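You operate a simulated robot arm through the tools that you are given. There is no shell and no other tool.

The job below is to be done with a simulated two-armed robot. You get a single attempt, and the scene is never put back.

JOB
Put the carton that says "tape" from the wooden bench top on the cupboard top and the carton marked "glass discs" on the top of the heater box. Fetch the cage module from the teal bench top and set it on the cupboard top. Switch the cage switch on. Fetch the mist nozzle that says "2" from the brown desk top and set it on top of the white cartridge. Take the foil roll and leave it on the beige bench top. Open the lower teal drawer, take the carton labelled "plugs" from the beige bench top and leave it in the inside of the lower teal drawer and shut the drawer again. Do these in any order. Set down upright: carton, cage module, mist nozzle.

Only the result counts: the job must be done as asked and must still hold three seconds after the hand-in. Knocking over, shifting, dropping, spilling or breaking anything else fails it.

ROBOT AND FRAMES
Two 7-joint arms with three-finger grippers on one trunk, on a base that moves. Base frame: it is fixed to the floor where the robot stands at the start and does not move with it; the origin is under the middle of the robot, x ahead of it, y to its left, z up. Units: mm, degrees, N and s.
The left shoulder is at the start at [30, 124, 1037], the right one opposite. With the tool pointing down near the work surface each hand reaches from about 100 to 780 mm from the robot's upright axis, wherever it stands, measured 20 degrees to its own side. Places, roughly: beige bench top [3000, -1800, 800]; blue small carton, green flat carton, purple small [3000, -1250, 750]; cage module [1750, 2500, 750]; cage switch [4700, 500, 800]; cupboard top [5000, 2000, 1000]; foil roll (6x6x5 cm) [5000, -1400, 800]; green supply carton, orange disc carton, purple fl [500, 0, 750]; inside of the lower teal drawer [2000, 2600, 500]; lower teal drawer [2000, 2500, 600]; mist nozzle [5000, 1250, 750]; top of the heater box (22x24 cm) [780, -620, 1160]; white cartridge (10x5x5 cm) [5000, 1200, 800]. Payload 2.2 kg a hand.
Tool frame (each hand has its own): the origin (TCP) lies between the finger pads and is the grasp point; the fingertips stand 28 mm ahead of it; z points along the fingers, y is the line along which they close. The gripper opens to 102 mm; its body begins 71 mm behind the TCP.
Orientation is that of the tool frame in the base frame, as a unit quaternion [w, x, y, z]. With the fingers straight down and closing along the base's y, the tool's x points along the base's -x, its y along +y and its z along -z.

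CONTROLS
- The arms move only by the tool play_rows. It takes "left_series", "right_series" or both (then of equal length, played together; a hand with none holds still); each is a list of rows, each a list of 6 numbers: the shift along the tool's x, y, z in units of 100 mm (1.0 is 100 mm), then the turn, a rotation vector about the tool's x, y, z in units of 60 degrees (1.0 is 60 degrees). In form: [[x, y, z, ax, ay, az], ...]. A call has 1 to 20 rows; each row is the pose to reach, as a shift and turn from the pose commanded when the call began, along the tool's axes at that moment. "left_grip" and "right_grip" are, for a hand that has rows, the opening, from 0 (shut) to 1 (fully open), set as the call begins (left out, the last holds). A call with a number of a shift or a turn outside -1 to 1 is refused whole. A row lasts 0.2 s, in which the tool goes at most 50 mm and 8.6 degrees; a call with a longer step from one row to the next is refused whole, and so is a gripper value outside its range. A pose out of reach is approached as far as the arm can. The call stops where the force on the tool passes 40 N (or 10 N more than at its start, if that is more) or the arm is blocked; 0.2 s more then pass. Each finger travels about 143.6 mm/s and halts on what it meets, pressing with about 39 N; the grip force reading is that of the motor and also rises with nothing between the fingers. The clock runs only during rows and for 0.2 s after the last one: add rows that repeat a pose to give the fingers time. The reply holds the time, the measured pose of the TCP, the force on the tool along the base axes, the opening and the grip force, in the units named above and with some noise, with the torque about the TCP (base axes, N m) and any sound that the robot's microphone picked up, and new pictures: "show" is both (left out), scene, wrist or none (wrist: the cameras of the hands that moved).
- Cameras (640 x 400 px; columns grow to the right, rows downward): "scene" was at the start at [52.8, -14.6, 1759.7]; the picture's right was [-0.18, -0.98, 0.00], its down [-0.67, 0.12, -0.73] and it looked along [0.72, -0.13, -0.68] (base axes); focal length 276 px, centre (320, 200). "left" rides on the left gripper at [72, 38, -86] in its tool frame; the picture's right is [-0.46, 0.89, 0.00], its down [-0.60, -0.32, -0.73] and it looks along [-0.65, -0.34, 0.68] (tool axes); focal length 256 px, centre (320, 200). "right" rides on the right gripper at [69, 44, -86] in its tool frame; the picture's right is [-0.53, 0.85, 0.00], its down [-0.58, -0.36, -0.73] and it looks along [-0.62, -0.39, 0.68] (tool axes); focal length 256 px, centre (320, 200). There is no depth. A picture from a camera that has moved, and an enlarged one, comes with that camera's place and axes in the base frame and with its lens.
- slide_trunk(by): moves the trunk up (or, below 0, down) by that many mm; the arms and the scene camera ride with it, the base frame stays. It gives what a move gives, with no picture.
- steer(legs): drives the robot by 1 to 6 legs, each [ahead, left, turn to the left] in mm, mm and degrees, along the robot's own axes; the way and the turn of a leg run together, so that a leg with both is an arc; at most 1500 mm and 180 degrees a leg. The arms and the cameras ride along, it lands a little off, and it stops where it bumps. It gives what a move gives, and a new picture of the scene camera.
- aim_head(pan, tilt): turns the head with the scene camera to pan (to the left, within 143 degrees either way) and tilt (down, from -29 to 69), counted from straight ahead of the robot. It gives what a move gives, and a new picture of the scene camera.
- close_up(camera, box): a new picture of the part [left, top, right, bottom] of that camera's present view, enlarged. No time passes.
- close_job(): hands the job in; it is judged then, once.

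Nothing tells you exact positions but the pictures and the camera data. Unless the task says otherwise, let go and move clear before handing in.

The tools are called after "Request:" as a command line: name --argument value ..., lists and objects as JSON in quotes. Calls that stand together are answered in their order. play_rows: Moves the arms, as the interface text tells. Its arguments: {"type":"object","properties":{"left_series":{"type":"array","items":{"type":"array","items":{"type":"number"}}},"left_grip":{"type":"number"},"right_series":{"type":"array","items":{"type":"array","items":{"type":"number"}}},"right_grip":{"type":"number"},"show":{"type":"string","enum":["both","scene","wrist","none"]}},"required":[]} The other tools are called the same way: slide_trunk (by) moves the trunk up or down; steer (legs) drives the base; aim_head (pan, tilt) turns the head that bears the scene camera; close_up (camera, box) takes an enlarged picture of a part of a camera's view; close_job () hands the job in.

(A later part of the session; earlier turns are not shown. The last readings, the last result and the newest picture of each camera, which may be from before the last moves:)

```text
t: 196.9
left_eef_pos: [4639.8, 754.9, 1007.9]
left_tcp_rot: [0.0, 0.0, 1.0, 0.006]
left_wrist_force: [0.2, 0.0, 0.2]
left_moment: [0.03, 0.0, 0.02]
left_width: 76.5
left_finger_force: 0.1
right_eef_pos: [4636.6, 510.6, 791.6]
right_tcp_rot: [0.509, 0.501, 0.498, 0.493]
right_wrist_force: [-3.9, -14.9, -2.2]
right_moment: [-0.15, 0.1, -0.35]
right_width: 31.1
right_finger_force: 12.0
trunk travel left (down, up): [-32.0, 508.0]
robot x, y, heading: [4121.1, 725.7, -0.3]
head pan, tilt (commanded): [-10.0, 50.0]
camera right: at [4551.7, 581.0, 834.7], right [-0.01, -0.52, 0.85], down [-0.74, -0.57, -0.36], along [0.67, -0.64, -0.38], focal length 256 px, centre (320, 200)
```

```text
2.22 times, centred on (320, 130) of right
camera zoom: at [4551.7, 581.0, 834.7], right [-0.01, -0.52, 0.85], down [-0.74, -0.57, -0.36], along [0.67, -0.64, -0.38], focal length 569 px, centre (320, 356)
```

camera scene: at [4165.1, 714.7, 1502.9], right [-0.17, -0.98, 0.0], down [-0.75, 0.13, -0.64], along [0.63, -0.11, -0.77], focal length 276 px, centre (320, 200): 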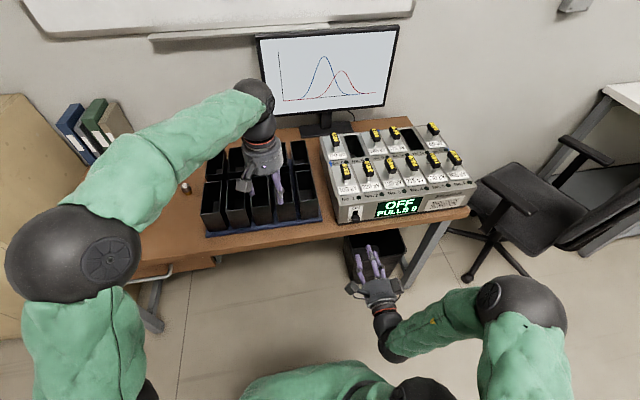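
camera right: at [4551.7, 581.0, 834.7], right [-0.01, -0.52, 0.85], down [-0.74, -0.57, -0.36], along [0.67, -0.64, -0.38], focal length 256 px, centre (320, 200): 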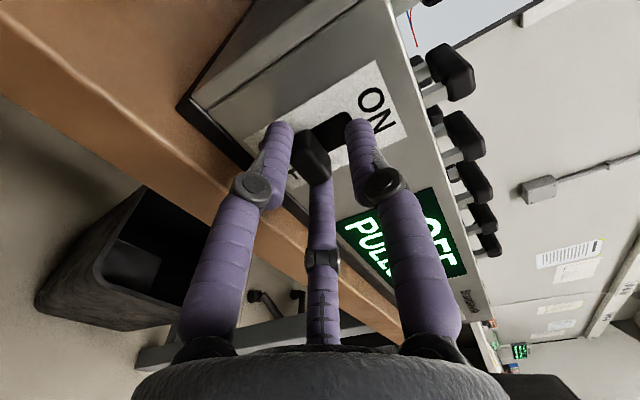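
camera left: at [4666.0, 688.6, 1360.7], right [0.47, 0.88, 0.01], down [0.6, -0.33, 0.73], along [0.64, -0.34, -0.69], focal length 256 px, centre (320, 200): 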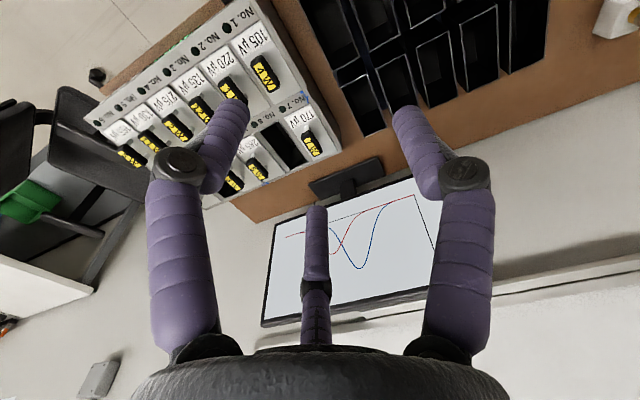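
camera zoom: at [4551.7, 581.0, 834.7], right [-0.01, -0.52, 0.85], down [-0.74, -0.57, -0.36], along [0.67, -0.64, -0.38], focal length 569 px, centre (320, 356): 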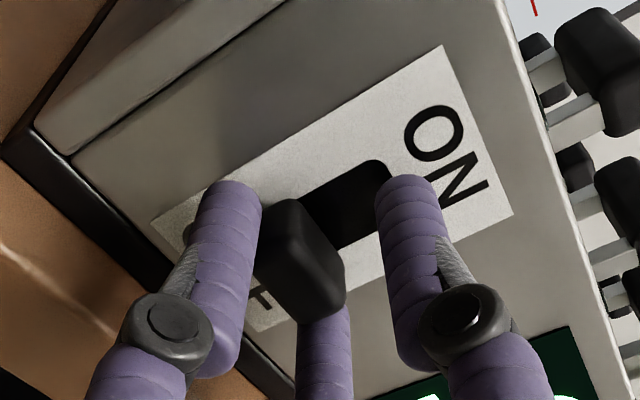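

The two lower fingers pinch the lever from both sides. I tighten the grip and lift it gently upward.

Request:
play_rows --right_series '[[-0.01, 0, 0, 0, 0, 0], [-0.02, 0, 0, 0, 0, 0], [-0.02, 0.06, 0, 0, 0, 0], [-0.02, 0.12, 0, 0, 0, 0], [-0.02, 0.18, 0, 0, 0, 0], [-0.02, 0.24, 0, 0, 0, 0], [-0.02, 0.3, 0, 0, 0, 0], [-0.02, 0.36, 0, 0, 0, 0]]' --right_grip 0.0 --show "both"

Request:
close_up --camera "right" --box '[200, 40, 440, 220]'

Request:
close_up --camera "scene" --box '[310, 170, 470, 290]'

```text
t: 198.6
left_eef_pos: [4643.5, 754.6, 1005.5]
left_tcp_rot: [-0.002, 0.0, 1.0, 0.004]
left_wrist_force: [-0.7, 0.2, -0.1]
left_moment: [-0.01, 0.01, -0.02]
left_width: 76.5
left_finger_force: 0.0
right_eef_pos: [4637.4, 509.9, 815.0]
right_tcp_rot: [0.504, 0.505, 0.502, 0.489]
right_wrist_force: [23.0, -6.6, -16.8]
right_moment: [-0.15, 0.45, -0.28]
right_width: 30.4
right_finger_force: 38.9
trunk travel left (down, up): [-32.0, 508.0]
robot x, y, heading: [4113.2, 728.1, -0.1]
head pan, tilt (commanded): [-10.0, 50.0]
stopped in row 8 (right hand): the force on the tool passed its limit at 42 N (the readings are from after the stop); the commanded pose is now the measured one
camera scene: at [4169.5, 713.5, 1502.7], right [-0.17, -0.98, 0.0], down [-0.76, 0.13, -0.64], along [0.63, -0.11, -0.77], focal length 276 px, centre (320, 200)
camera right: at [4552.3, 580.5, 859.1], right [0.0, -0.53, 0.85], down [-0.75, -0.57, -0.35], along [0.67, -0.63, -0.39], focal length 256 px, centre (320, 200)
```

scene: 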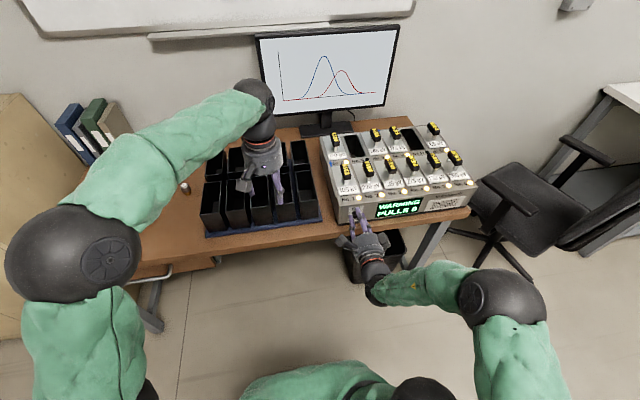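
right: 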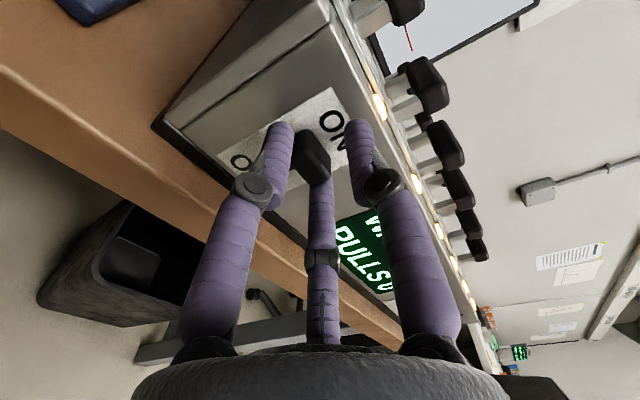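

```text
2.22 times, centred on (320, 130) of right
camera zoom: at [4552.3, 580.5, 859.1], right [0.0, -0.53, 0.85], down [-0.75, -0.57, -0.35], along [0.67, -0.63, -0.39], focal length 569 px, centre (320, 356)
```

zoom: 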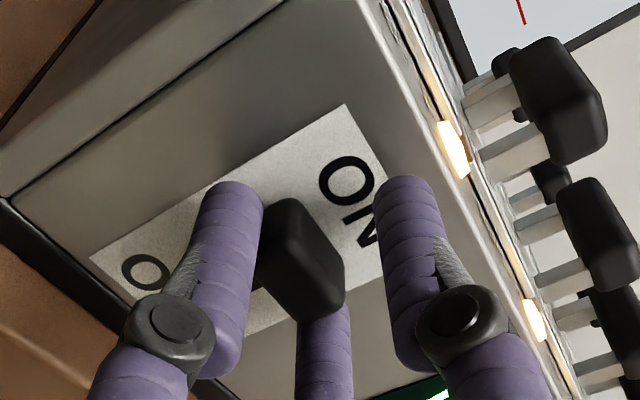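

```text
3.33 times, centred on (390, 230) of scene
camera zoom: at [4169.5, 713.5, 1502.7], right [-0.17, -0.98, 0.0], down [-0.76, 0.13, -0.64], along [0.63, -0.11, -0.77], focal length 920 px, centre (87, 100)
```

zoom: 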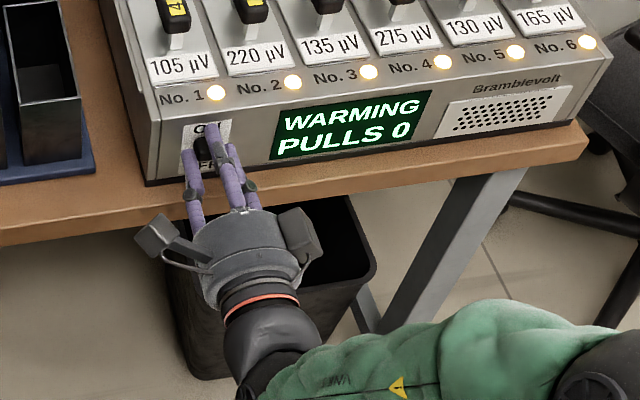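

The display now reads "WARMING" and the lamps are lit, so the switch is on. I open the fingers and draw the hand straight back.

Request:
play_rows --right_series '[[0, 0, 0, 0, 0, 0], [0, 0, 0, 0, 0, 0], [0, 0, 0, 0, 0, 0], [0, 0, -0.25, 0, 0, 0], [0, 0, -0.5, 0, 0, 0], [0, 0, -0.75, 0, 0, 0], [0, 0, -1.0, 0, 0, 0]]' --right_grip 0.6 --show "both"

Request:
close_up --camera "scene" --box '[310, 170, 470, 290]'

```text
t: 200.2
left_eef_pos: [4639.5, 756.4, 1007.0]
left_tcp_rot: [0.0, -0.001, 1.0, 0.005]
left_wrist_force: [0.1, 0.4, 0.0]
left_moment: [-0.01, 0.01, 0.0]
left_width: 76.5
left_finger_force: 0.1
right_eef_pos: [4534.9, 513.0, 820.3]
right_tcp_rot: [0.505, 0.502, 0.501, 0.492]
right_wrist_force: [0.1, -0.2, -0.1]
right_moment: [-0.03, 0.0, 0.03]
right_width: 60.9
right_finger_force: 0.0
trunk travel left (down, up): [-32.0, 508.0]
robot x, y, heading: [4119.8, 728.3, -0.1]
head pan, tilt (commanded): [-10.0, 50.0]
camera scene: at [4165.3, 714.6, 1502.9], right [-0.17, -0.98, 0.0], down [-0.75, 0.13, -0.64], along [0.63, -0.11, -0.77], focal length 276 px, centre (320, 200)
camera right: at [4449.2, 584.0, 862.9], right [0.0, -0.52, 0.85], down [-0.74, -0.57, -0.35], along [0.67, -0.63, -0.39], focal length 256 px, centre (320, 200)
```

scene: 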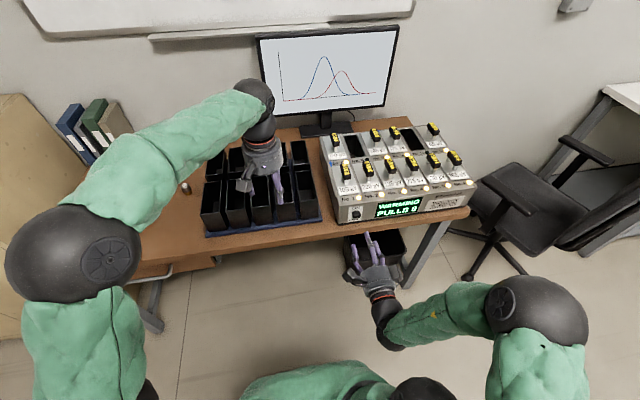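
right: 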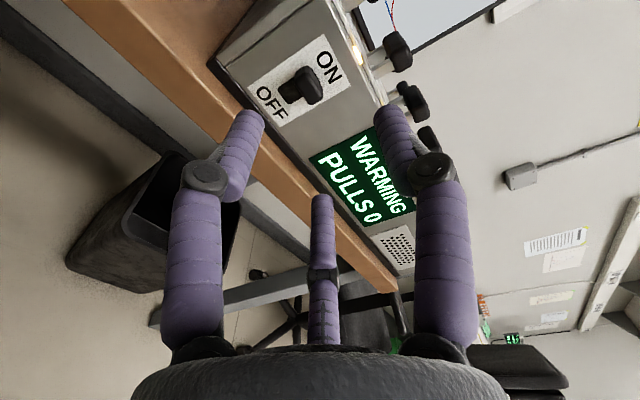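

```text
3.33 times, centred on (390, 230) of scene
camera zoom: at [4165.3, 714.6, 1502.9], right [-0.17, -0.98, 0.0], down [-0.75, 0.13, -0.64], along [0.63, -0.11, -0.77], focal length 920 px, centre (87, 100)
```

zoom: 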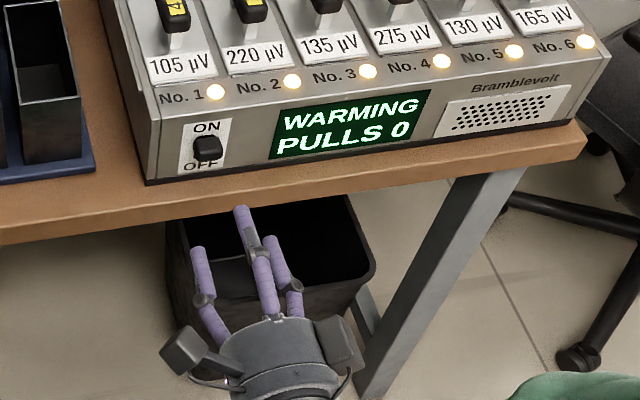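

Request:
close_up --camera "right" --box '[220, 20, 400, 140]'

```text
3.33 times, centred on (310, 80) of right
camera zoom: at [4449.2, 584.0, 862.9], right [0.0, -0.52, 0.85], down [-0.74, -0.57, -0.35], along [0.67, -0.63, -0.39], focal length 853 px, centre (353, 600)
```

zoom: 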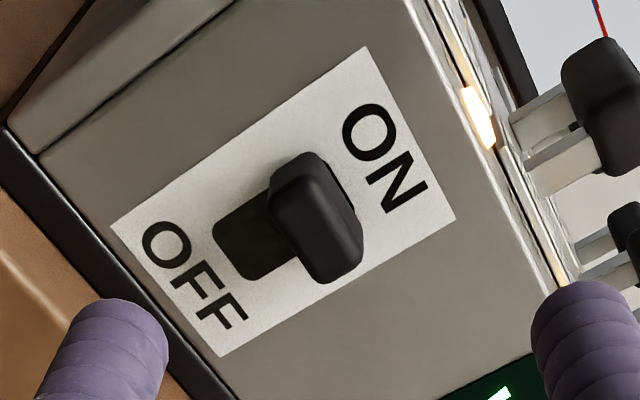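

The lever is fully at ON. Now for the foil roll: I turn the right hand away from the desk by backing off, then look to the right side of the room.

Request:
steer --legs '[[-250, 0, 0]]'

Request:
aim_head --pan -60 --tilt 25

Request:
aim_head --pan -110 --tilt 25

```text
t: 202.0
left_eef_pos: [4394.0, 757.1, 1008.1]
left_tcp_rot: [0.001, 0.0, 1.0, 0.005]
left_wrist_force: [0.7, -0.9, -0.2]
left_moment: [0.03, -0.03, -0.01]
left_width: 76.4
left_finger_force: 0.0
right_eef_pos: [4286.6, 514.0, 820.9]
right_tcp_rot: [0.505, 0.502, 0.501, 0.492]
right_wrist_force: [0.3, -0.7, 0.0]
right_moment: [-0.01, 0.03, 0.0]
right_width: 61.5
right_finger_force: 0.0
trunk travel left (down, up): [-32.0, 508.0]
robot x, y, heading: [3873.4, 730.9, 0.0]
head pan, tilt (commanded): [-10.0, 50.0]
camera scene: at [3917.2, 714.7, 1502.9], right [-0.17, -0.98, 0.0], down [-0.75, 0.13, -0.64], along [0.63, -0.11, -0.77], focal length 276 px, centre (320, 200)
```

scene: 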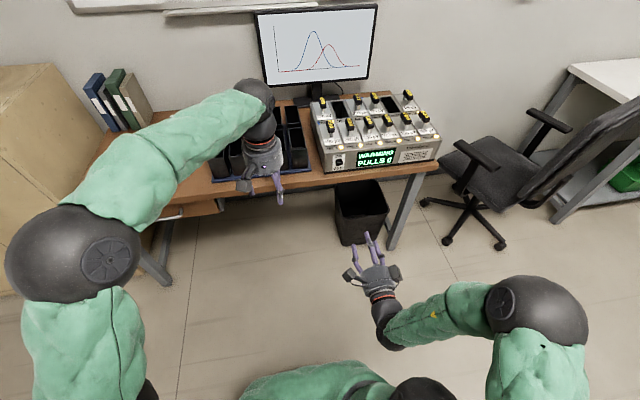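

```text
t: 203.1
left_eef_pos: [4393.3, 757.8, 1007.3]
left_tcp_rot: [0.0, 0.0, 1.0, 0.005]
left_wrist_force: [-0.2, -0.5, 1.0]
left_moment: [0.02, 0.0, -0.01]
left_width: 76.6
left_finger_force: 0.1
right_eef_pos: [4288.1, 513.6, 819.0]
right_tcp_rot: [0.505, 0.502, 0.502, 0.491]
right_wrist_force: [0.4, 0.3, 0.6]
right_moment: [-0.03, -0.02, 0.02]
right_width: 61.3
right_finger_force: 0.0
trunk travel left (down, up): [-32.0, 508.0]
robot x, y, heading: [3869.8, 726.8, 0.1]
head pan, tilt (commanded): [-60.0, 25.0]
camera scene: at [3888.3, 648.3, 1540.4], right [-0.87, -0.5, 0.0], down [-0.21, 0.37, -0.91], along [0.45, -0.78, -0.42], focal length 276 px, centre (320, 200)
```

scene: 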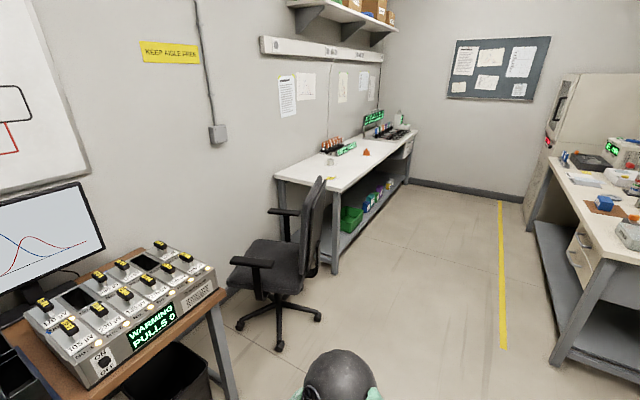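

```text
t: 204.3
left_eef_pos: [4393.0, 756.4, 1007.4]
left_tcp_rot: [0.0, 0.0, 1.0, 0.005]
left_wrist_force: [-0.1, -0.2, 0.3]
left_moment: [0.01, -0.01, -0.02]
left_width: 76.6
left_finger_force: 0.1
right_eef_pos: [4287.0, 513.2, 820.1]
right_tcp_rot: [0.505, 0.502, 0.501, 0.492]
right_wrist_force: [-0.1, -0.4, -0.2]
right_moment: [0.0, 0.01, 0.02]
right_width: 61.1
right_finger_force: 0.0
trunk travel left (down, up): [-32.0, 508.0]
robot x, y, heading: [3870.5, 727.2, -0.1]
head pan, tilt (commanded): [-110.0, 25.0]
camera scene: at [3810.7, 641.5, 1540.4], right [-0.94, 0.34, 0.0], down [0.14, 0.4, -0.91], along [-0.31, -0.85, -0.42], focal length 276 px, centre (320, 200)
```

scene: 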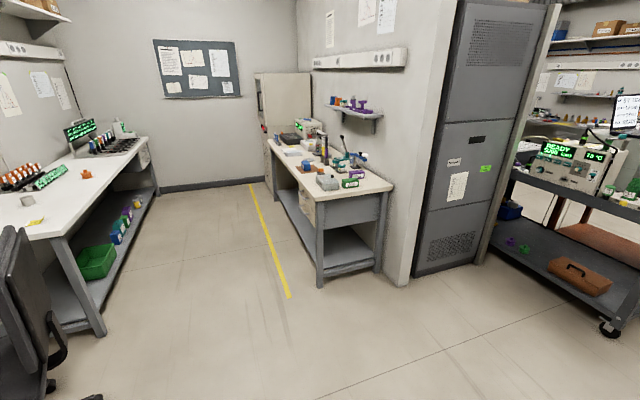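

The alcove holds the white bench along the far wall (front edge x≈4700) and the beige bench opposite (front edge x≈3250). I raise the trunk and turn the right hand back to pointing down.

Request:
slide_trunk --by 380

Request:
play_rows --right_series '[[0, 0, 0, 0.0824, 0.0824, -0.0824], [0, 0, 0, 0.1648, 0.1648, -0.1648], [0, 0, 0, 0.2472, 0.2472, -0.2472], [0, 0, 0, 0.3296, 0.3296, -0.3296], [0, 0, 0, 0.412, 0.412, -0.412], [0, 0, 0, 0.4944, 0.4944, -0.4944], [0, 0, 0, 0.577, 0.577, -0.577]]' --right_grip 1.0 --show "none"

Request:
play_rows --right_series '[[0, 0, 0, 0.0824, 0.0824, -0.0824], [0, 0, 0, 0.1648, 0.1648, -0.1648], [0, 0, 0, 0.2472, 0.2472, -0.2472], [0, 0, 0, 0.3296, 0.3296, -0.3296], [0, 0, 0, 0.412, 0.412, -0.412], [0, 0, 0, 0.4944, 0.4944, -0.4944], [0, 0, 0, 0.577, 0.577, -0.577]]' --show "scene"

```text
t: 208.0
left_eef_pos: [4393.9, 756.2, 1386.7]
left_tcp_rot: [0.0, 0.0, 1.0, 0.004]
left_wrist_force: [-0.3, -0.6, 0.8]
left_moment: [0.02, 0.03, 0.03]
left_width: 76.4
left_finger_force: 0.2
right_eef_pos: [4288.5, 513.8, 1200.4]
right_tcp_rot: [0.505, 0.503, 0.501, 0.492]
right_wrist_force: [-0.3, 0.5, -0.4]
right_moment: [0.04, -0.02, -0.03]
right_width: 61.3
right_finger_force: 0.1
trunk travel left (down, up): [-412.0, 128.0]
robot x, y, heading: [3868.2, 727.4, 0.3]
head pan, tilt (commanded): [-110.0, 25.0]
```

```text
t: 209.6
left_eef_pos: [4392.8, 756.3, 1386.1]
left_tcp_rot: [0.0, 0.0, 1.0, 0.005]
left_wrist_force: [0.3, 0.5, -0.1]
left_moment: [-0.01, 0.01, 0.0]
left_width: 76.4
left_finger_force: 0.0
right_eef_pos: [4289.4, 512.8, 1198.8]
right_tcp_rot: [0.289, 0.295, 0.867, 0.279]
right_wrist_force: [0.2, 0.0, -0.6]
right_moment: [-0.01, 0.0, 0.01]
right_width: 102.1
right_finger_force: 0.1
trunk travel left (down, up): [-412.0, 128.0]
robot x, y, heading: [3871.0, 728.5, -0.1]
head pan, tilt (commanded): [-110.0, 25.0]
```

```text
t: 211.2
left_eef_pos: [4392.4, 757.8, 1385.3]
left_tcp_rot: [0.0, 0.0, 1.0, 0.004]
left_wrist_force: [0.0, 1.0, 0.1]
left_moment: [-0.02, -0.01, -0.02]
left_width: 76.7
left_finger_force: 0.0
right_eef_pos: [4288.5, 513.6, 1198.2]
right_tcp_rot: [-0.004, 0.007, 1.0, -0.007]
right_wrist_force: [0.3, -0.4, 0.0]
right_moment: [-0.03, 0.0, 0.0]
right_width: 101.8
right_finger_force: 0.0
trunk travel left (down, up): [-412.0, 128.0]
robot x, y, heading: [3868.8, 729.0, -0.0]
head pan, tilt (commanded): [-110.0, 25.0]
camera scene: at [3811.2, 642.3, 1920.4], right [-0.94, 0.34, 0.0], down [0.14, 0.4, -0.91], along [-0.31, -0.85, -0.42], focal length 276 px, centre (320, 200)
```

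scene: 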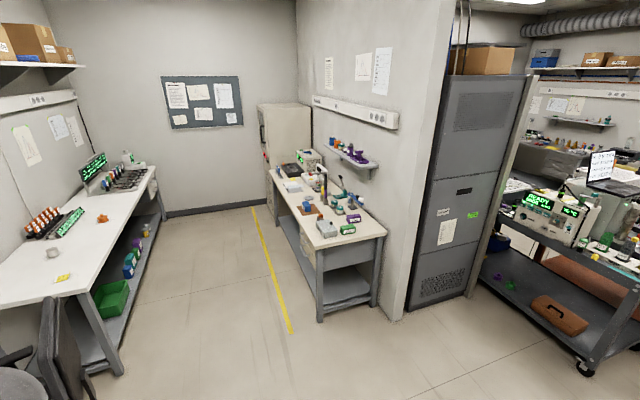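

Request:
close_up --camera "scene" --box '[0, 140, 170, 300]'

Request:
close_up --camera "scene" --box '[260, 130, 400, 250]'

```text
2.50 times, centred on (85, 220) of scene
camera zoom: at [3811.2, 642.3, 1920.4], right [-0.94, 0.34, 0.0], down [0.14, 0.4, -0.91], along [-0.31, -0.85, -0.42], focal length 690 px, centre (908, 150)
```

zoom: 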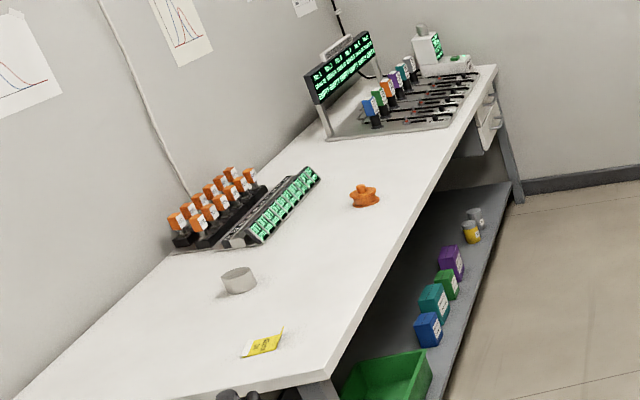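

```text
3.33 times, centred on (330, 190) of scene
camera zoom: at [3811.2, 642.3, 1920.4], right [-0.94, 0.34, 0.0], down [0.14, 0.4, -0.91], along [-0.31, -0.85, -0.42], focal length 920 px, centre (287, 233)
```

zoom: 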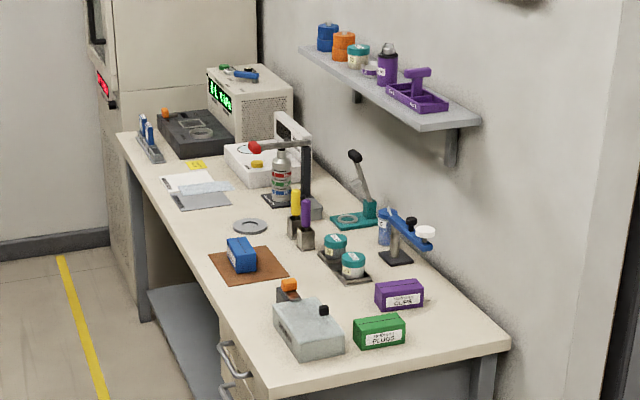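

The foil roll is the grey ring near (4978, -1395), and the green flat carton on the beige bench says "plugs". I drive right along the aisle to y≈-1420.

Request:
steer --legs '[[0, -1500, 0], [0, -650, 0]]'

Request:
aim_head --pan 0 --tilt 40

Request:
close_up --camera "scene" --box '[240, 100, 400, 220]'

```text
t: 221.7
left_eef_pos: [4409.1, -1366.9, 1387.0]
left_tcp_rot: [0.001, -0.008, 1.0, 0.004]
left_wrist_force: [0.6, -0.9, 0.2]
left_moment: [0.0, 0.0, -0.03]
left_width: 76.7
left_finger_force: 0.1
right_eef_pos: [4308.1, -1611.1, 1199.0]
right_tcp_rot: [-0.003, 0.0, 1.0, -0.005]
right_wrist_force: [-0.2, 0.0, 0.2]
right_moment: [0.04, 0.0, -0.03]
right_width: 102.0
right_finger_force: 0.1
trunk travel left (down, up): [-412.0, 128.0]
robot x, y, heading: [3889.7, -1404.3, 0.9]
head pan, tilt (commanded): [-110.0, 25.0]
camera scene: at [3828.8, -1489.8, 1920.4], right [-0.94, 0.33, 0.0], down [0.14, 0.4, -0.91], along [-0.3, -0.86, -0.42], focal length 276 px, centre (320, 200)
```

scene: 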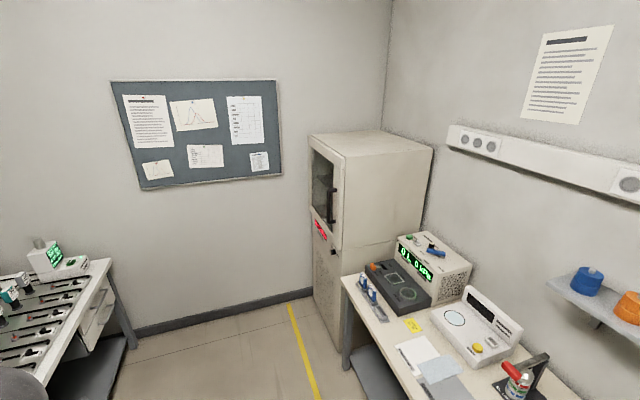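

```text
t: 223.6
left_eef_pos: [4409.6, -1366.0, 1387.0]
left_tcp_rot: [0.0, -0.008, 1.0, 0.004]
left_wrist_force: [-1.2, -0.1, -0.5]
left_moment: [0.0, 0.0, -0.03]
left_width: 76.6
left_finger_force: 0.0
right_eef_pos: [4306.8, -1610.1, 1198.8]
right_tcp_rot: [-0.004, 0.0, 1.0, -0.005]
right_wrist_force: [-0.4, -0.1, 0.3]
right_moment: [0.05, 0.01, 0.0]
right_width: 102.1
right_finger_force: 0.2
trunk travel left (down, up): [-412.0, 128.0]
robot x, y, heading: [3887.9, -1399.3, 0.5]
head pan, tilt (commanded): [0.0, 40.0]
camera scene: at [3944.1, -1401.3, 1897.1], right [0.01, -1.0, 0.0], down [-0.64, -0.01, -0.77], along [0.77, 0.01, -0.64], focal length 276 px, centre (320, 200)
```

scene: 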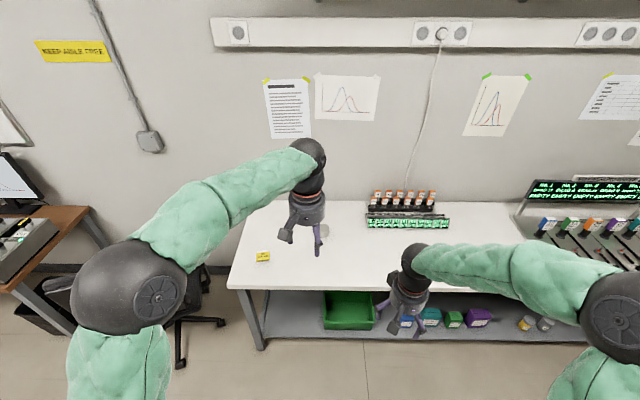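

```text
3.33 times, centred on (320, 160) of scene
camera zoom: at [3944.1, -1401.3, 1897.1], right [0.01, -1.0, 0.0], down [-0.64, -0.01, -0.77], along [0.77, 0.01, -0.64], focal length 920 px, centre (320, 333)
```

zoom: 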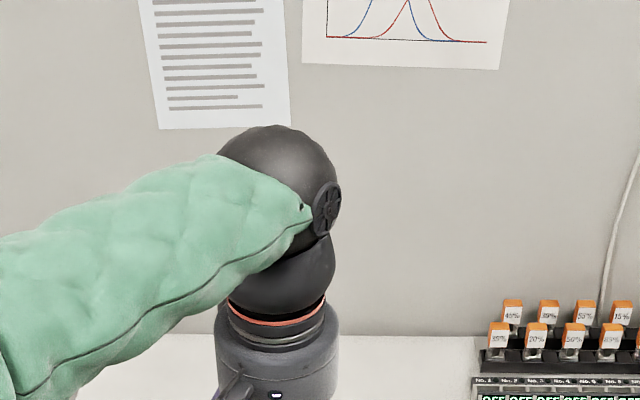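

Request:
close_up --camera "left" --box '[0, 0, 640, 400]'

Request:
aim_head --pan 30 --tilt 45

```text
1.00 times, centred on (320, 200) of left (not enlarged: the box is as wide or as high as the picture)
camera zoom: at [4337.5, -1329.1, 1474.4], right [0.45, 0.89, 0.01], down [0.61, -0.31, 0.73], along [0.65, -0.32, -0.69], focal length 256 px, centre (320, 200)
```

zoom: 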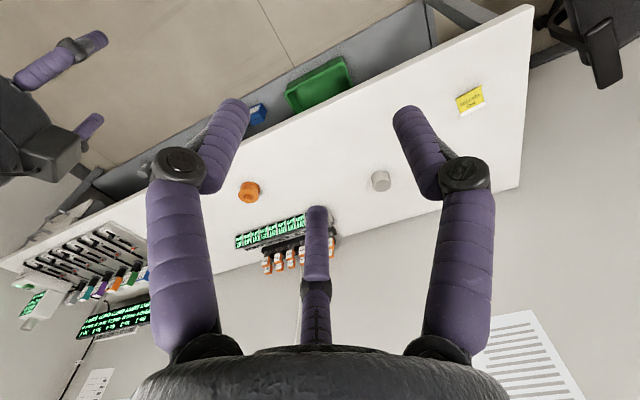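

```text
t: 224.6
left_eef_pos: [4409.9, -1365.9, 1387.9]
left_tcp_rot: [0.0, -0.007, 1.0, 0.004]
left_wrist_force: [0.0, 0.3, -0.3]
left_moment: [-0.01, 0.02, 0.0]
left_width: 76.5
left_finger_force: 0.1
right_eef_pos: [4306.9, -1610.5, 1199.2]
right_tcp_rot: [-0.004, 0.0, 1.0, -0.004]
right_wrist_force: [-0.1, 0.7, 0.7]
right_moment: [0.02, 0.02, 0.01]
right_width: 101.8
right_finger_force: 0.1
trunk travel left (down, up): [-412.0, 128.0]
robot x, y, heading: [3886.5, -1400.6, 0.8]
head pan, tilt (commanded): [30.0, 45.0]
camera scene: at [3928.9, -1360.9, 1889.8], right [0.51, -0.86, 0.0], down [-0.61, -0.36, -0.71], along [0.61, 0.36, -0.71], focal length 276 px, centre (320, 200)
```

scene: 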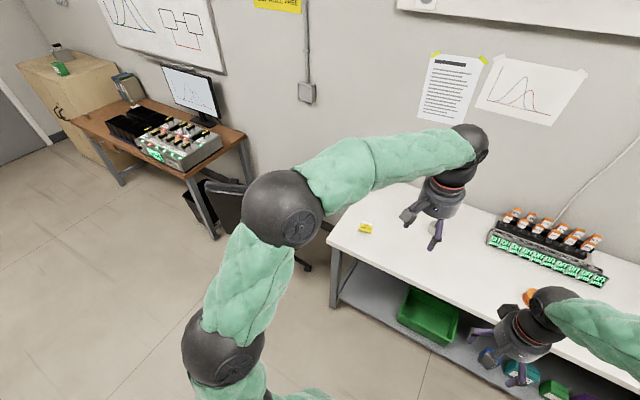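

The roll is near (4990, -1412). I pull the right hand back and up, then drive forward 440 mm.

Request:
play_rows --right_series '[[0.33, 0, -0.33, 0, 0, 0], [0.66, 0, -0.66, 0, 0, 0], [0.98, 0, -0.98, 0, 0, 0]]' --show "none"

Request:
play_rows --right_series '[[0.2, 0, -0.33, 0, 0, 0], [0.4, 0, -0.66, 0, 0, 0], [0.6, 0, -0.98, 0, 0, 0]]' --left_series '[[0, 0, 0, 0, 0, 0], [0, 0, 0, 0, 0, 0], [0, 0, 0, 0, 0, 0]]' --left_grip 1.0 --show "none"

Request:
steer --legs '[[0, 0, -0.8], [435, -45, 0]]'

Request:
close_up --camera "left" --box '[0, 0, 640, 400]'

```text
t: 225.4
left_eef_pos: [4407.1, -1365.1, 1387.7]
left_tcp_rot: [0.001, -0.008, 1.0, 0.004]
left_wrist_force: [-1.3, -0.6, -0.2]
left_moment: [0.02, -0.04, 0.03]
left_width: 76.5
left_finger_force: 0.2
right_eef_pos: [4209.1, -1608.6, 1296.7]
right_tcp_rot: [-0.003, 0.0, 1.0, -0.005]
right_wrist_force: [-0.4, 0.8, -0.2]
right_moment: [0.0, -0.03, -0.02]
right_width: 101.8
right_finger_force: 0.2
trunk travel left (down, up): [-412.0, 128.0]
robot x, y, heading: [3888.6, -1399.6, 0.7]
head pan, tilt (commanded): [30.0, 45.0]
```

```text
t: 226.2
left_eef_pos: [4409.0, -1365.6, 1387.2]
left_tcp_rot: [0.0, -0.007, 1.0, 0.005]
left_wrist_force: [0.6, 0.3, -0.7]
left_moment: [0.0, 0.01, 0.03]
left_width: 101.8
left_finger_force: 0.1
right_eef_pos: [4151.1, -1609.4, 1394.1]
right_tcp_rot: [-0.003, 0.0, 1.0, -0.005]
right_wrist_force: [0.4, 0.0, -0.4]
right_moment: [0.02, 0.0, -0.01]
right_width: 102.0
right_finger_force: 0.0
trunk travel left (down, up): [-412.0, 128.0]
robot x, y, heading: [3889.0, -1403.3, 1.0]
head pan, tilt (commanded): [30.0, 45.0]
```

```text
t: 229.2
left_eef_pos: [4842.5, -1420.7, 1387.0]
left_tcp_rot: [0.0, 0.001, 1.0, 0.004]
left_wrist_force: [0.1, -0.2, -0.7]
left_moment: [0.05, 0.04, 0.03]
left_width: 102.1
left_finger_force: 0.0
right_eef_pos: [4580.4, -1659.0, 1395.1]
right_tcp_rot: [-0.003, 0.009, 1.0, -0.005]
right_wrist_force: [0.2, 1.2, 0.5]
right_moment: [-0.01, 0.0, -0.01]
right_width: 101.9
right_finger_force: 0.1
trunk travel left (down, up): [-412.0, 128.0]
robot x, y, heading: [4322.0, -1451.6, -0.3]
head pan, tilt (commanded): [30.0, 45.0]
camera scene: at [4362.1, -1407.2, 1889.8], right [0.5, -0.87, 0.0], down [-0.61, -0.35, -0.71], along [0.61, 0.35, -0.71], focal length 276 px, centre (320, 200)
```

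scene: 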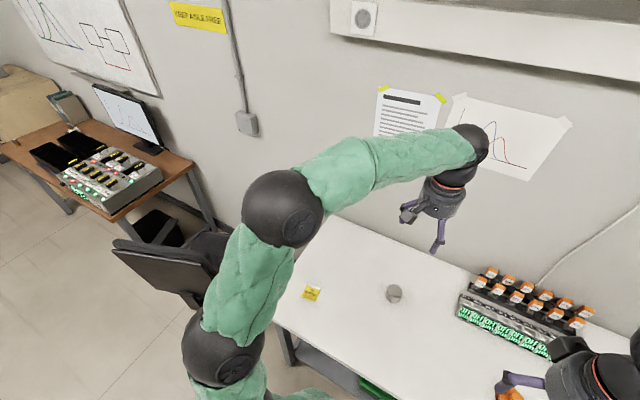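

```text
1.00 times, centred on (320, 200) of left (not enlarged: the box is as wide or as high as the picture)
camera zoom: at [4771.1, -1382.8, 1474.4], right [0.47, 0.88, 0.01], down [0.6, -0.32, 0.73], along [0.65, -0.34, -0.69], focal length 256 px, centre (320, 200)
```

zoom: 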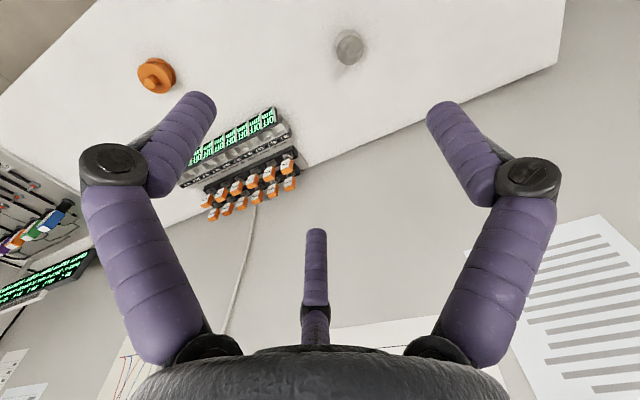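

The roll's centre is at (4980, -1411), top about z=800. I lower the trunk and extend the left hand over it.

Request:
slide_trunk --by -390

Request:
play_rows --left_series '[[-0.25, 0.02, 0, 0, 0, 0], [-0.5, 0.05, 0, 0, 0, 0], [-0.75, 0.08, 0, 0, 0, 0], [-1.0, 0.09, 0, 0, 0, 0], [-1.0, 0.09, 0, 0, 0, 0]]' --show "both"

```text
t: 232.9
left_eef_pos: [4842.0, -1420.7, 996.7]
left_tcp_rot: [0.0, 0.001, 1.0, 0.005]
left_wrist_force: [-0.4, 1.7, -0.5]
left_moment: [0.0, 0.02, -0.01]
left_width: 102.0
left_finger_force: 0.1
right_eef_pos: [4580.2, -1658.0, 1005.5]
right_tcp_rot: [-0.002, 0.009, 1.0, -0.005]
right_wrist_force: [0.3, 0.5, 0.4]
right_moment: [0.01, 0.02, 0.0]
right_width: 102.1
right_finger_force: 0.0
trunk travel left (down, up): [-22.0, 518.0]
robot x, y, heading: [4320.9, -1449.4, -0.5]
head pan, tilt (commanded): [30.0, 45.0]
```

```text
t: 234.1
left_eef_pos: [4942.4, -1413.3, 997.8]
left_tcp_rot: [0.0, 0.001, 1.0, 0.005]
left_wrist_force: [-0.1, -0.2, -0.4]
left_moment: [0.03, -0.02, 0.0]
left_width: 102.1
left_finger_force: 0.1
right_eef_pos: [4580.0, -1659.6, 1004.4]
right_tcp_rot: [-0.003, 0.008, 1.0, -0.005]
right_wrist_force: [-0.5, -0.3, 0.1]
right_moment: [0.02, 0.0, 0.0]
right_width: 101.9
right_finger_force: 0.1
trunk travel left (down, up): [-22.0, 518.0]
robot x, y, heading: [4319.3, -1447.0, -0.4]
head pan, tilt (commanded): [30.0, 45.0]
camera scene: at [4361.5, -1407.1, 1499.8], right [0.5, -0.87, 0.0], down [-0.61, -0.35, -0.71], along [0.61, 0.35, -0.71], focal length 276 px, centre (320, 200)
camera left: at [4870.5, -1374.7, 1084.8], right [0.47, 0.88, 0.01], down [0.6, -0.32, 0.73], along [0.65, -0.34, -0.68], focal length 256 px, centre (320, 200)
```

scene: 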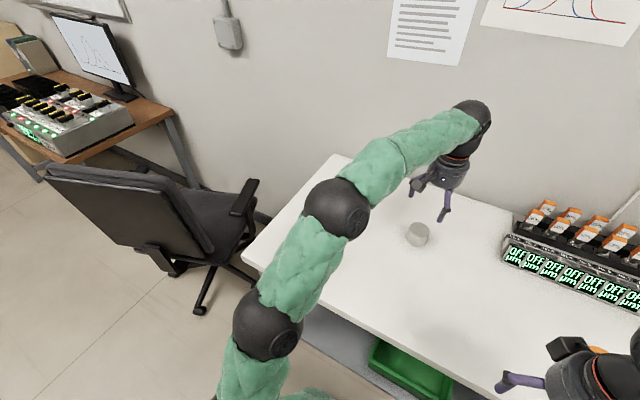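
left: 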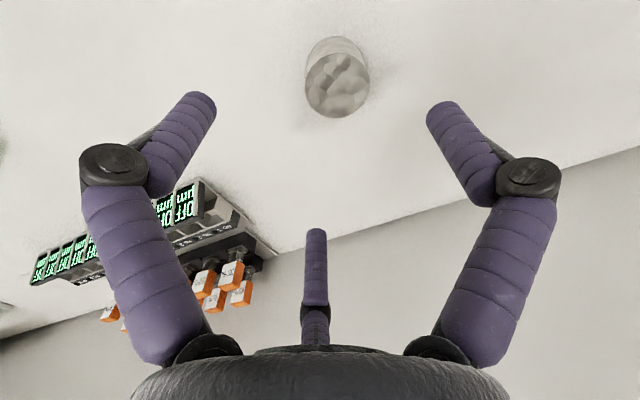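

Request:
play_rows --left_series '[[-0.2, 0.01, 0.2, 0, 0, 0], [-0.42, 0.02, 0.4, 0, 0, 0], [-0.42, 0.02, 0.7, 0, 0, 0], [-0.42, 0.02, 1.0, 0, 0, 0], [-0.42, 0.02, 1.0, 0, 0, 0]]' --show "wrist"

Request:
close_up --camera "left" --box '[200, 0, 440, 180]'

```text
t: 235.3
left_eef_pos: [4985.2, -1408.0, 896.7]
left_tcp_rot: [0.0, 0.001, 1.0, 0.005]
left_wrist_force: [-0.4, 0.0, -0.5]
left_moment: [-0.01, 0.02, 0.0]
left_width: 102.4
left_finger_force: 0.1
right_eef_pos: [4581.1, -1659.3, 1003.7]
right_tcp_rot: [-0.003, 0.009, 1.0, -0.005]
right_wrist_force: [-0.5, 1.1, -0.3]
right_moment: [0.01, -0.03, 0.0]
right_width: 101.8
right_finger_force: 0.1
trunk travel left (down, up): [-22.0, 518.0]
robot x, y, heading: [4319.1, -1448.2, -0.2]
head pan, tilt (commanded): [30.0, 45.0]
camera left: at [4913.8, -1370.7, 984.0], right [0.47, 0.88, 0.01], down [0.6, -0.32, 0.73], along [0.65, -0.34, -0.68], focal length 256 px, centre (320, 200)
```

left: 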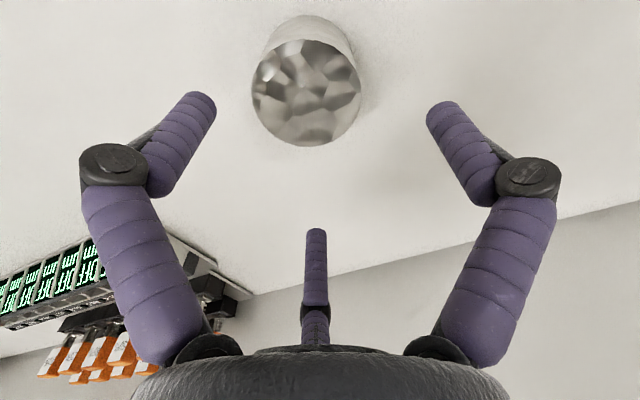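

```text
2.22 times, centred on (320, 90) of left
camera zoom: at [4913.8, -1370.7, 984.0], right [0.47, 0.88, 0.01], down [0.6, -0.32, 0.73], along [0.65, -0.34, -0.68], focal length 569 px, centre (320, 444)
```

zoom: 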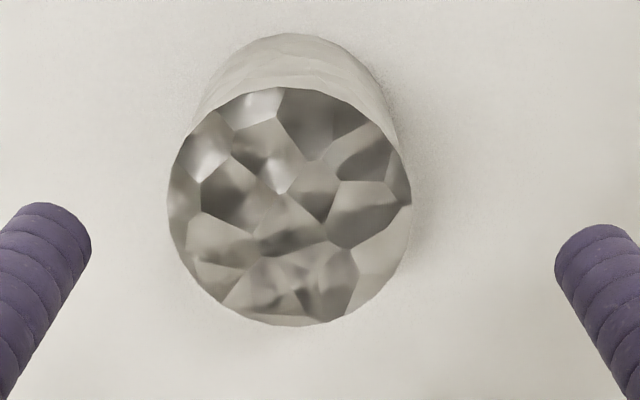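

Two views show the roll is 60 mm wide, centred at (4966, -1405), top z≈847 (bench about 797). I shift back over it, descend to z≈833 and grip.

Request:
play_rows --left_series '[[0.1, 0.02, 0, 0, 0, 0], [0.19, 0.03, 0, 0, 0, 0], [0.19, 0.03, 0.2, 0, 0, 0], [0.19, 0.03, 0.4, 0, 0, 0], [0.19, 0.03, 0.63, 0, 0, 0], [0.19, 0.03, 0.63, 0, 0, 0]]' --show "wrist"

Request:
play_rows --left_series '[[0, 0, 0, 0, 0, 0], [0, 0, 0, 0, 0, 0], [0, 0, 0, 0, 0, 0], [0, 0, 0, 0, 0, 0]]' --left_grip 0.0 --show "wrist"

```text
t: 236.7
left_eef_pos: [4966.0, -1405.0, 832.8]
left_tcp_rot: [0.0, 0.001, 1.0, 0.004]
left_wrist_force: [1.4, 0.1, 0.2]
left_moment: [-0.01, -0.04, 0.01]
left_width: 101.9
left_finger_force: 0.0
right_eef_pos: [4580.1, -1657.9, 1004.4]
right_tcp_rot: [-0.003, 0.008, 1.0, -0.005]
right_wrist_force: [-0.1, 0.6, 0.7]
right_moment: [0.03, 0.02, -0.01]
right_width: 101.9
right_finger_force: 0.1
trunk travel left (down, up): [-22.0, 518.0]
robot x, y, heading: [4319.8, -1446.0, -0.1]
head pan, tilt (commanded): [30.0, 45.0]
camera left: at [4894.6, -1367.3, 920.1], right [0.47, 0.88, 0.01], down [0.6, -0.32, 0.73], along [0.65, -0.34, -0.68], focal length 256 px, centre (320, 200)
```

left: 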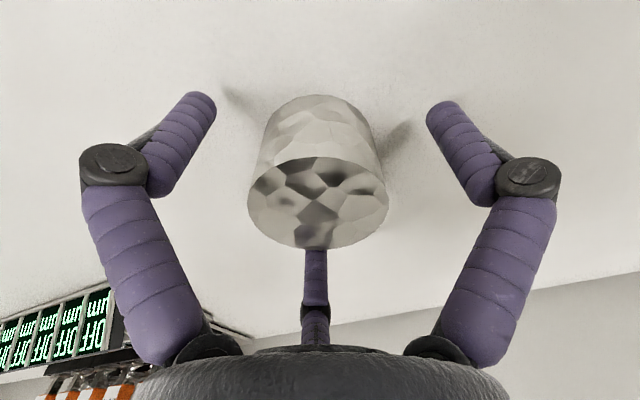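

```text
t: 237.7
left_eef_pos: [4966.1, -1405.3, 833.6]
left_tcp_rot: [0.001, 0.002, 1.0, 0.004]
left_wrist_force: [0.3, -0.6, 4.1]
left_moment: [0.02, -0.02, -0.02]
left_width: 58.0
left_finger_force: 39.0
right_eef_pos: [4580.1, -1658.7, 1005.6]
right_tcp_rot: [-0.003, 0.009, 1.0, -0.005]
right_wrist_force: [-0.1, 0.5, -0.7]
right_moment: [-0.02, 0.0, 0.0]
right_width: 102.2
right_finger_force: 0.0
trunk travel left (down, up): [-22.0, 518.0]
robot x, y, heading: [4316.9, -1445.6, -0.2]
head pan, tilt (commanded): [30.0, 45.0]
camera left: at [4894.4, -1367.4, 920.7], right [0.47, 0.88, 0.01], down [0.6, -0.32, 0.73], along [0.65, -0.34, -0.68], focal length 256 px, centre (320, 200)
```

left: 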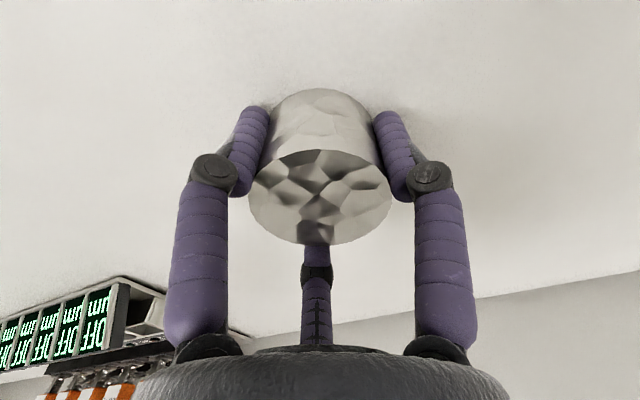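

The roll is gripped (58 mm). I raise the trunk, back into the aisle and turn round to face the beige bench.

Request:
slide_trunk --by 400

Request:
steer --legs '[[-400, 0, 0], [0, 0, 180]]'

Request:
aim_head --pan 0 --tilt 40

```text
t: 241.5
left_eef_pos: [4966.0, -1405.0, 1232.3]
left_tcp_rot: [0.0, 0.001, 1.0, 0.004]
left_wrist_force: [-0.7, -1.5, -2.7]
left_moment: [0.02, 0.04, -0.03]
left_width: 58.0
left_finger_force: 39.1
right_eef_pos: [4581.7, -1659.2, 1404.1]
right_tcp_rot: [-0.003, 0.008, 1.0, -0.005]
right_wrist_force: [0.2, -0.6, 0.2]
right_moment: [-0.01, -0.03, -0.02]
right_width: 102.4
right_finger_force: 0.0
trunk travel left (down, up): [-422.0, 118.0]
robot x, y, heading: [4320.4, -1445.2, -0.3]
head pan, tilt (commanded): [30.0, 45.0]
```

```text
t: 251.4
left_eef_pos: [3279.3, -1511.5, 1232.7]
left_tcp_rot: [0.005, 1.0, 0.015, 0.0]
left_wrist_force: [-0.3, -0.4, -1.1]
left_moment: [0.01, 0.0, 0.02]
left_width: 57.7
left_finger_force: 39.4
right_eef_pos: [3656.0, -1245.8, 1404.2]
right_tcp_rot: [-0.005, 1.0, 0.008, 0.002]
right_wrist_force: [0.6, 0.9, 0.5]
right_moment: [-0.01, -0.01, 0.03]
right_width: 102.0
right_finger_force: 0.0
trunk travel left (down, up): [-422.0, 118.0]
robot x, y, heading: [3919.7, -1445.7, -178.4]
head pan, tilt (commanded): [30.0, 45.0]
camera scene: at [3884.7, -1488.1, 1899.8], right [-0.53, 0.85, 0.0], down [0.6, 0.37, -0.71], along [-0.6, -0.37, -0.71], focal length 276 px, centre (320, 200)
```

scene: 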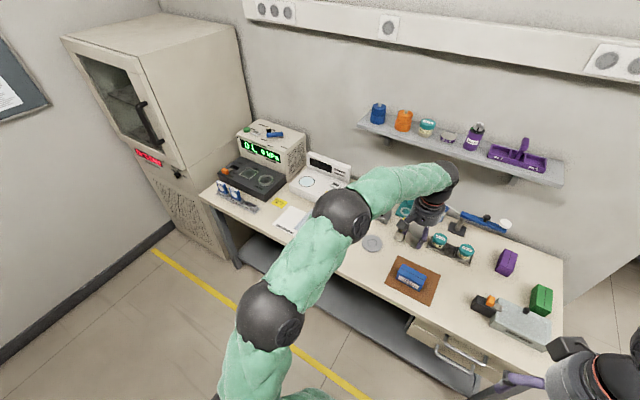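

```text
t: 252.4
left_eef_pos: [3278.6, -1511.0, 1232.1]
left_tcp_rot: [0.004, 1.0, 0.016, 0.0]
left_wrist_force: [0.2, 0.1, -0.8]
left_moment: [-0.01, 0.0, -0.01]
left_width: 57.8
left_finger_force: 39.3
right_eef_pos: [3656.1, -1245.9, 1404.2]
right_tcp_rot: [-0.005, 1.0, 0.008, 0.002]
right_wrist_force: [-0.9, -0.3, 0.0]
right_moment: [-0.02, -0.04, -0.02]
right_width: 102.0
right_finger_force: 0.0
trunk travel left (down, up): [-422.0, 118.0]
robot x, y, heading: [3922.1, -1446.0, -178.4]
head pan, tilt (commanded): [0.0, 40.0]
camera scene: at [3868.9, -1448.0, 1907.0], right [-0.03, 1.0, 0.0], down [0.64, 0.02, -0.77], along [-0.77, -0.02, -0.64], focal length 276 px, centre (320, 200)
```

scene: 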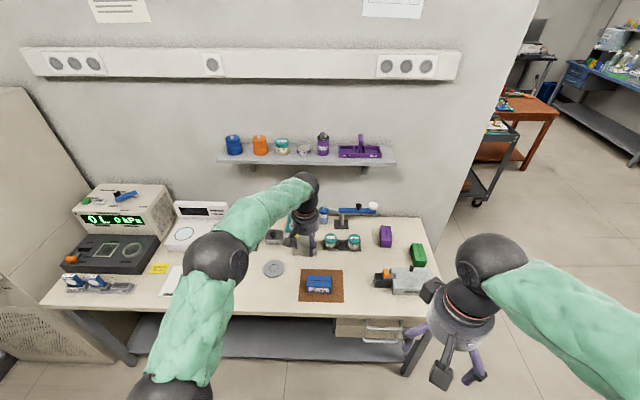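

Request:
close_up --camera "scene" --box '[240, 190, 450, 330]'

Request:
close_up --camera "left" --box '[0, 0, 640, 400]'

Request:
close_up --camera "right" --box '[0, 0, 640, 400]'

```text
2.86 times, centred on (345, 260) of scene
camera zoom: at [3868.9, -1448.0, 1907.0], right [-0.03, 1.0, 0.0], down [0.64, 0.02, -0.77], along [-0.77, -0.02, -0.64], focal length 789 px, centre (249, 29)
```

zoom: 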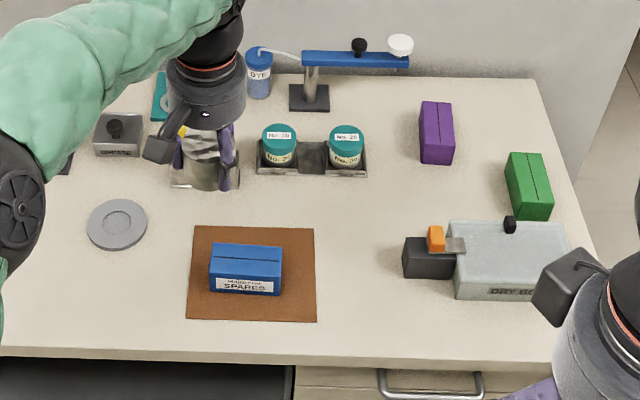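

```text
1.00 times, centred on (320, 200) of left (not enlarged: the box is as wide or as high as the picture)
camera zoom: at [3353.3, -1545.8, 1320.2], right [-0.44, -0.9, 0.01], down [-0.61, 0.3, 0.73], along [-0.66, 0.31, -0.69], focal length 256 px, centre (320, 200)
```

zoom: 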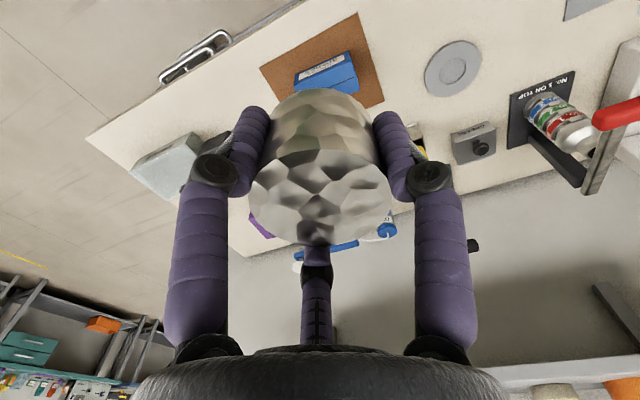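

```text
1.00 times, centred on (320, 200) of right (not enlarged: the box is as wide or as high as the picture)
camera zoom: at [3724.2, -1289.0, 1489.8], right [-0.52, -0.85, -0.01], down [-0.59, 0.35, 0.73], along [-0.62, 0.39, -0.68], focal length 256 px, centre (320, 200)
```

zoom: 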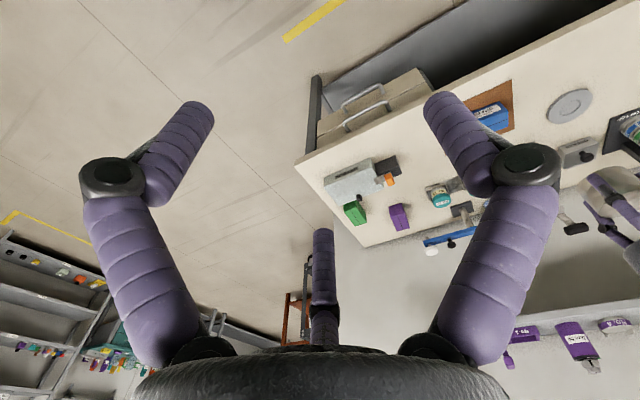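

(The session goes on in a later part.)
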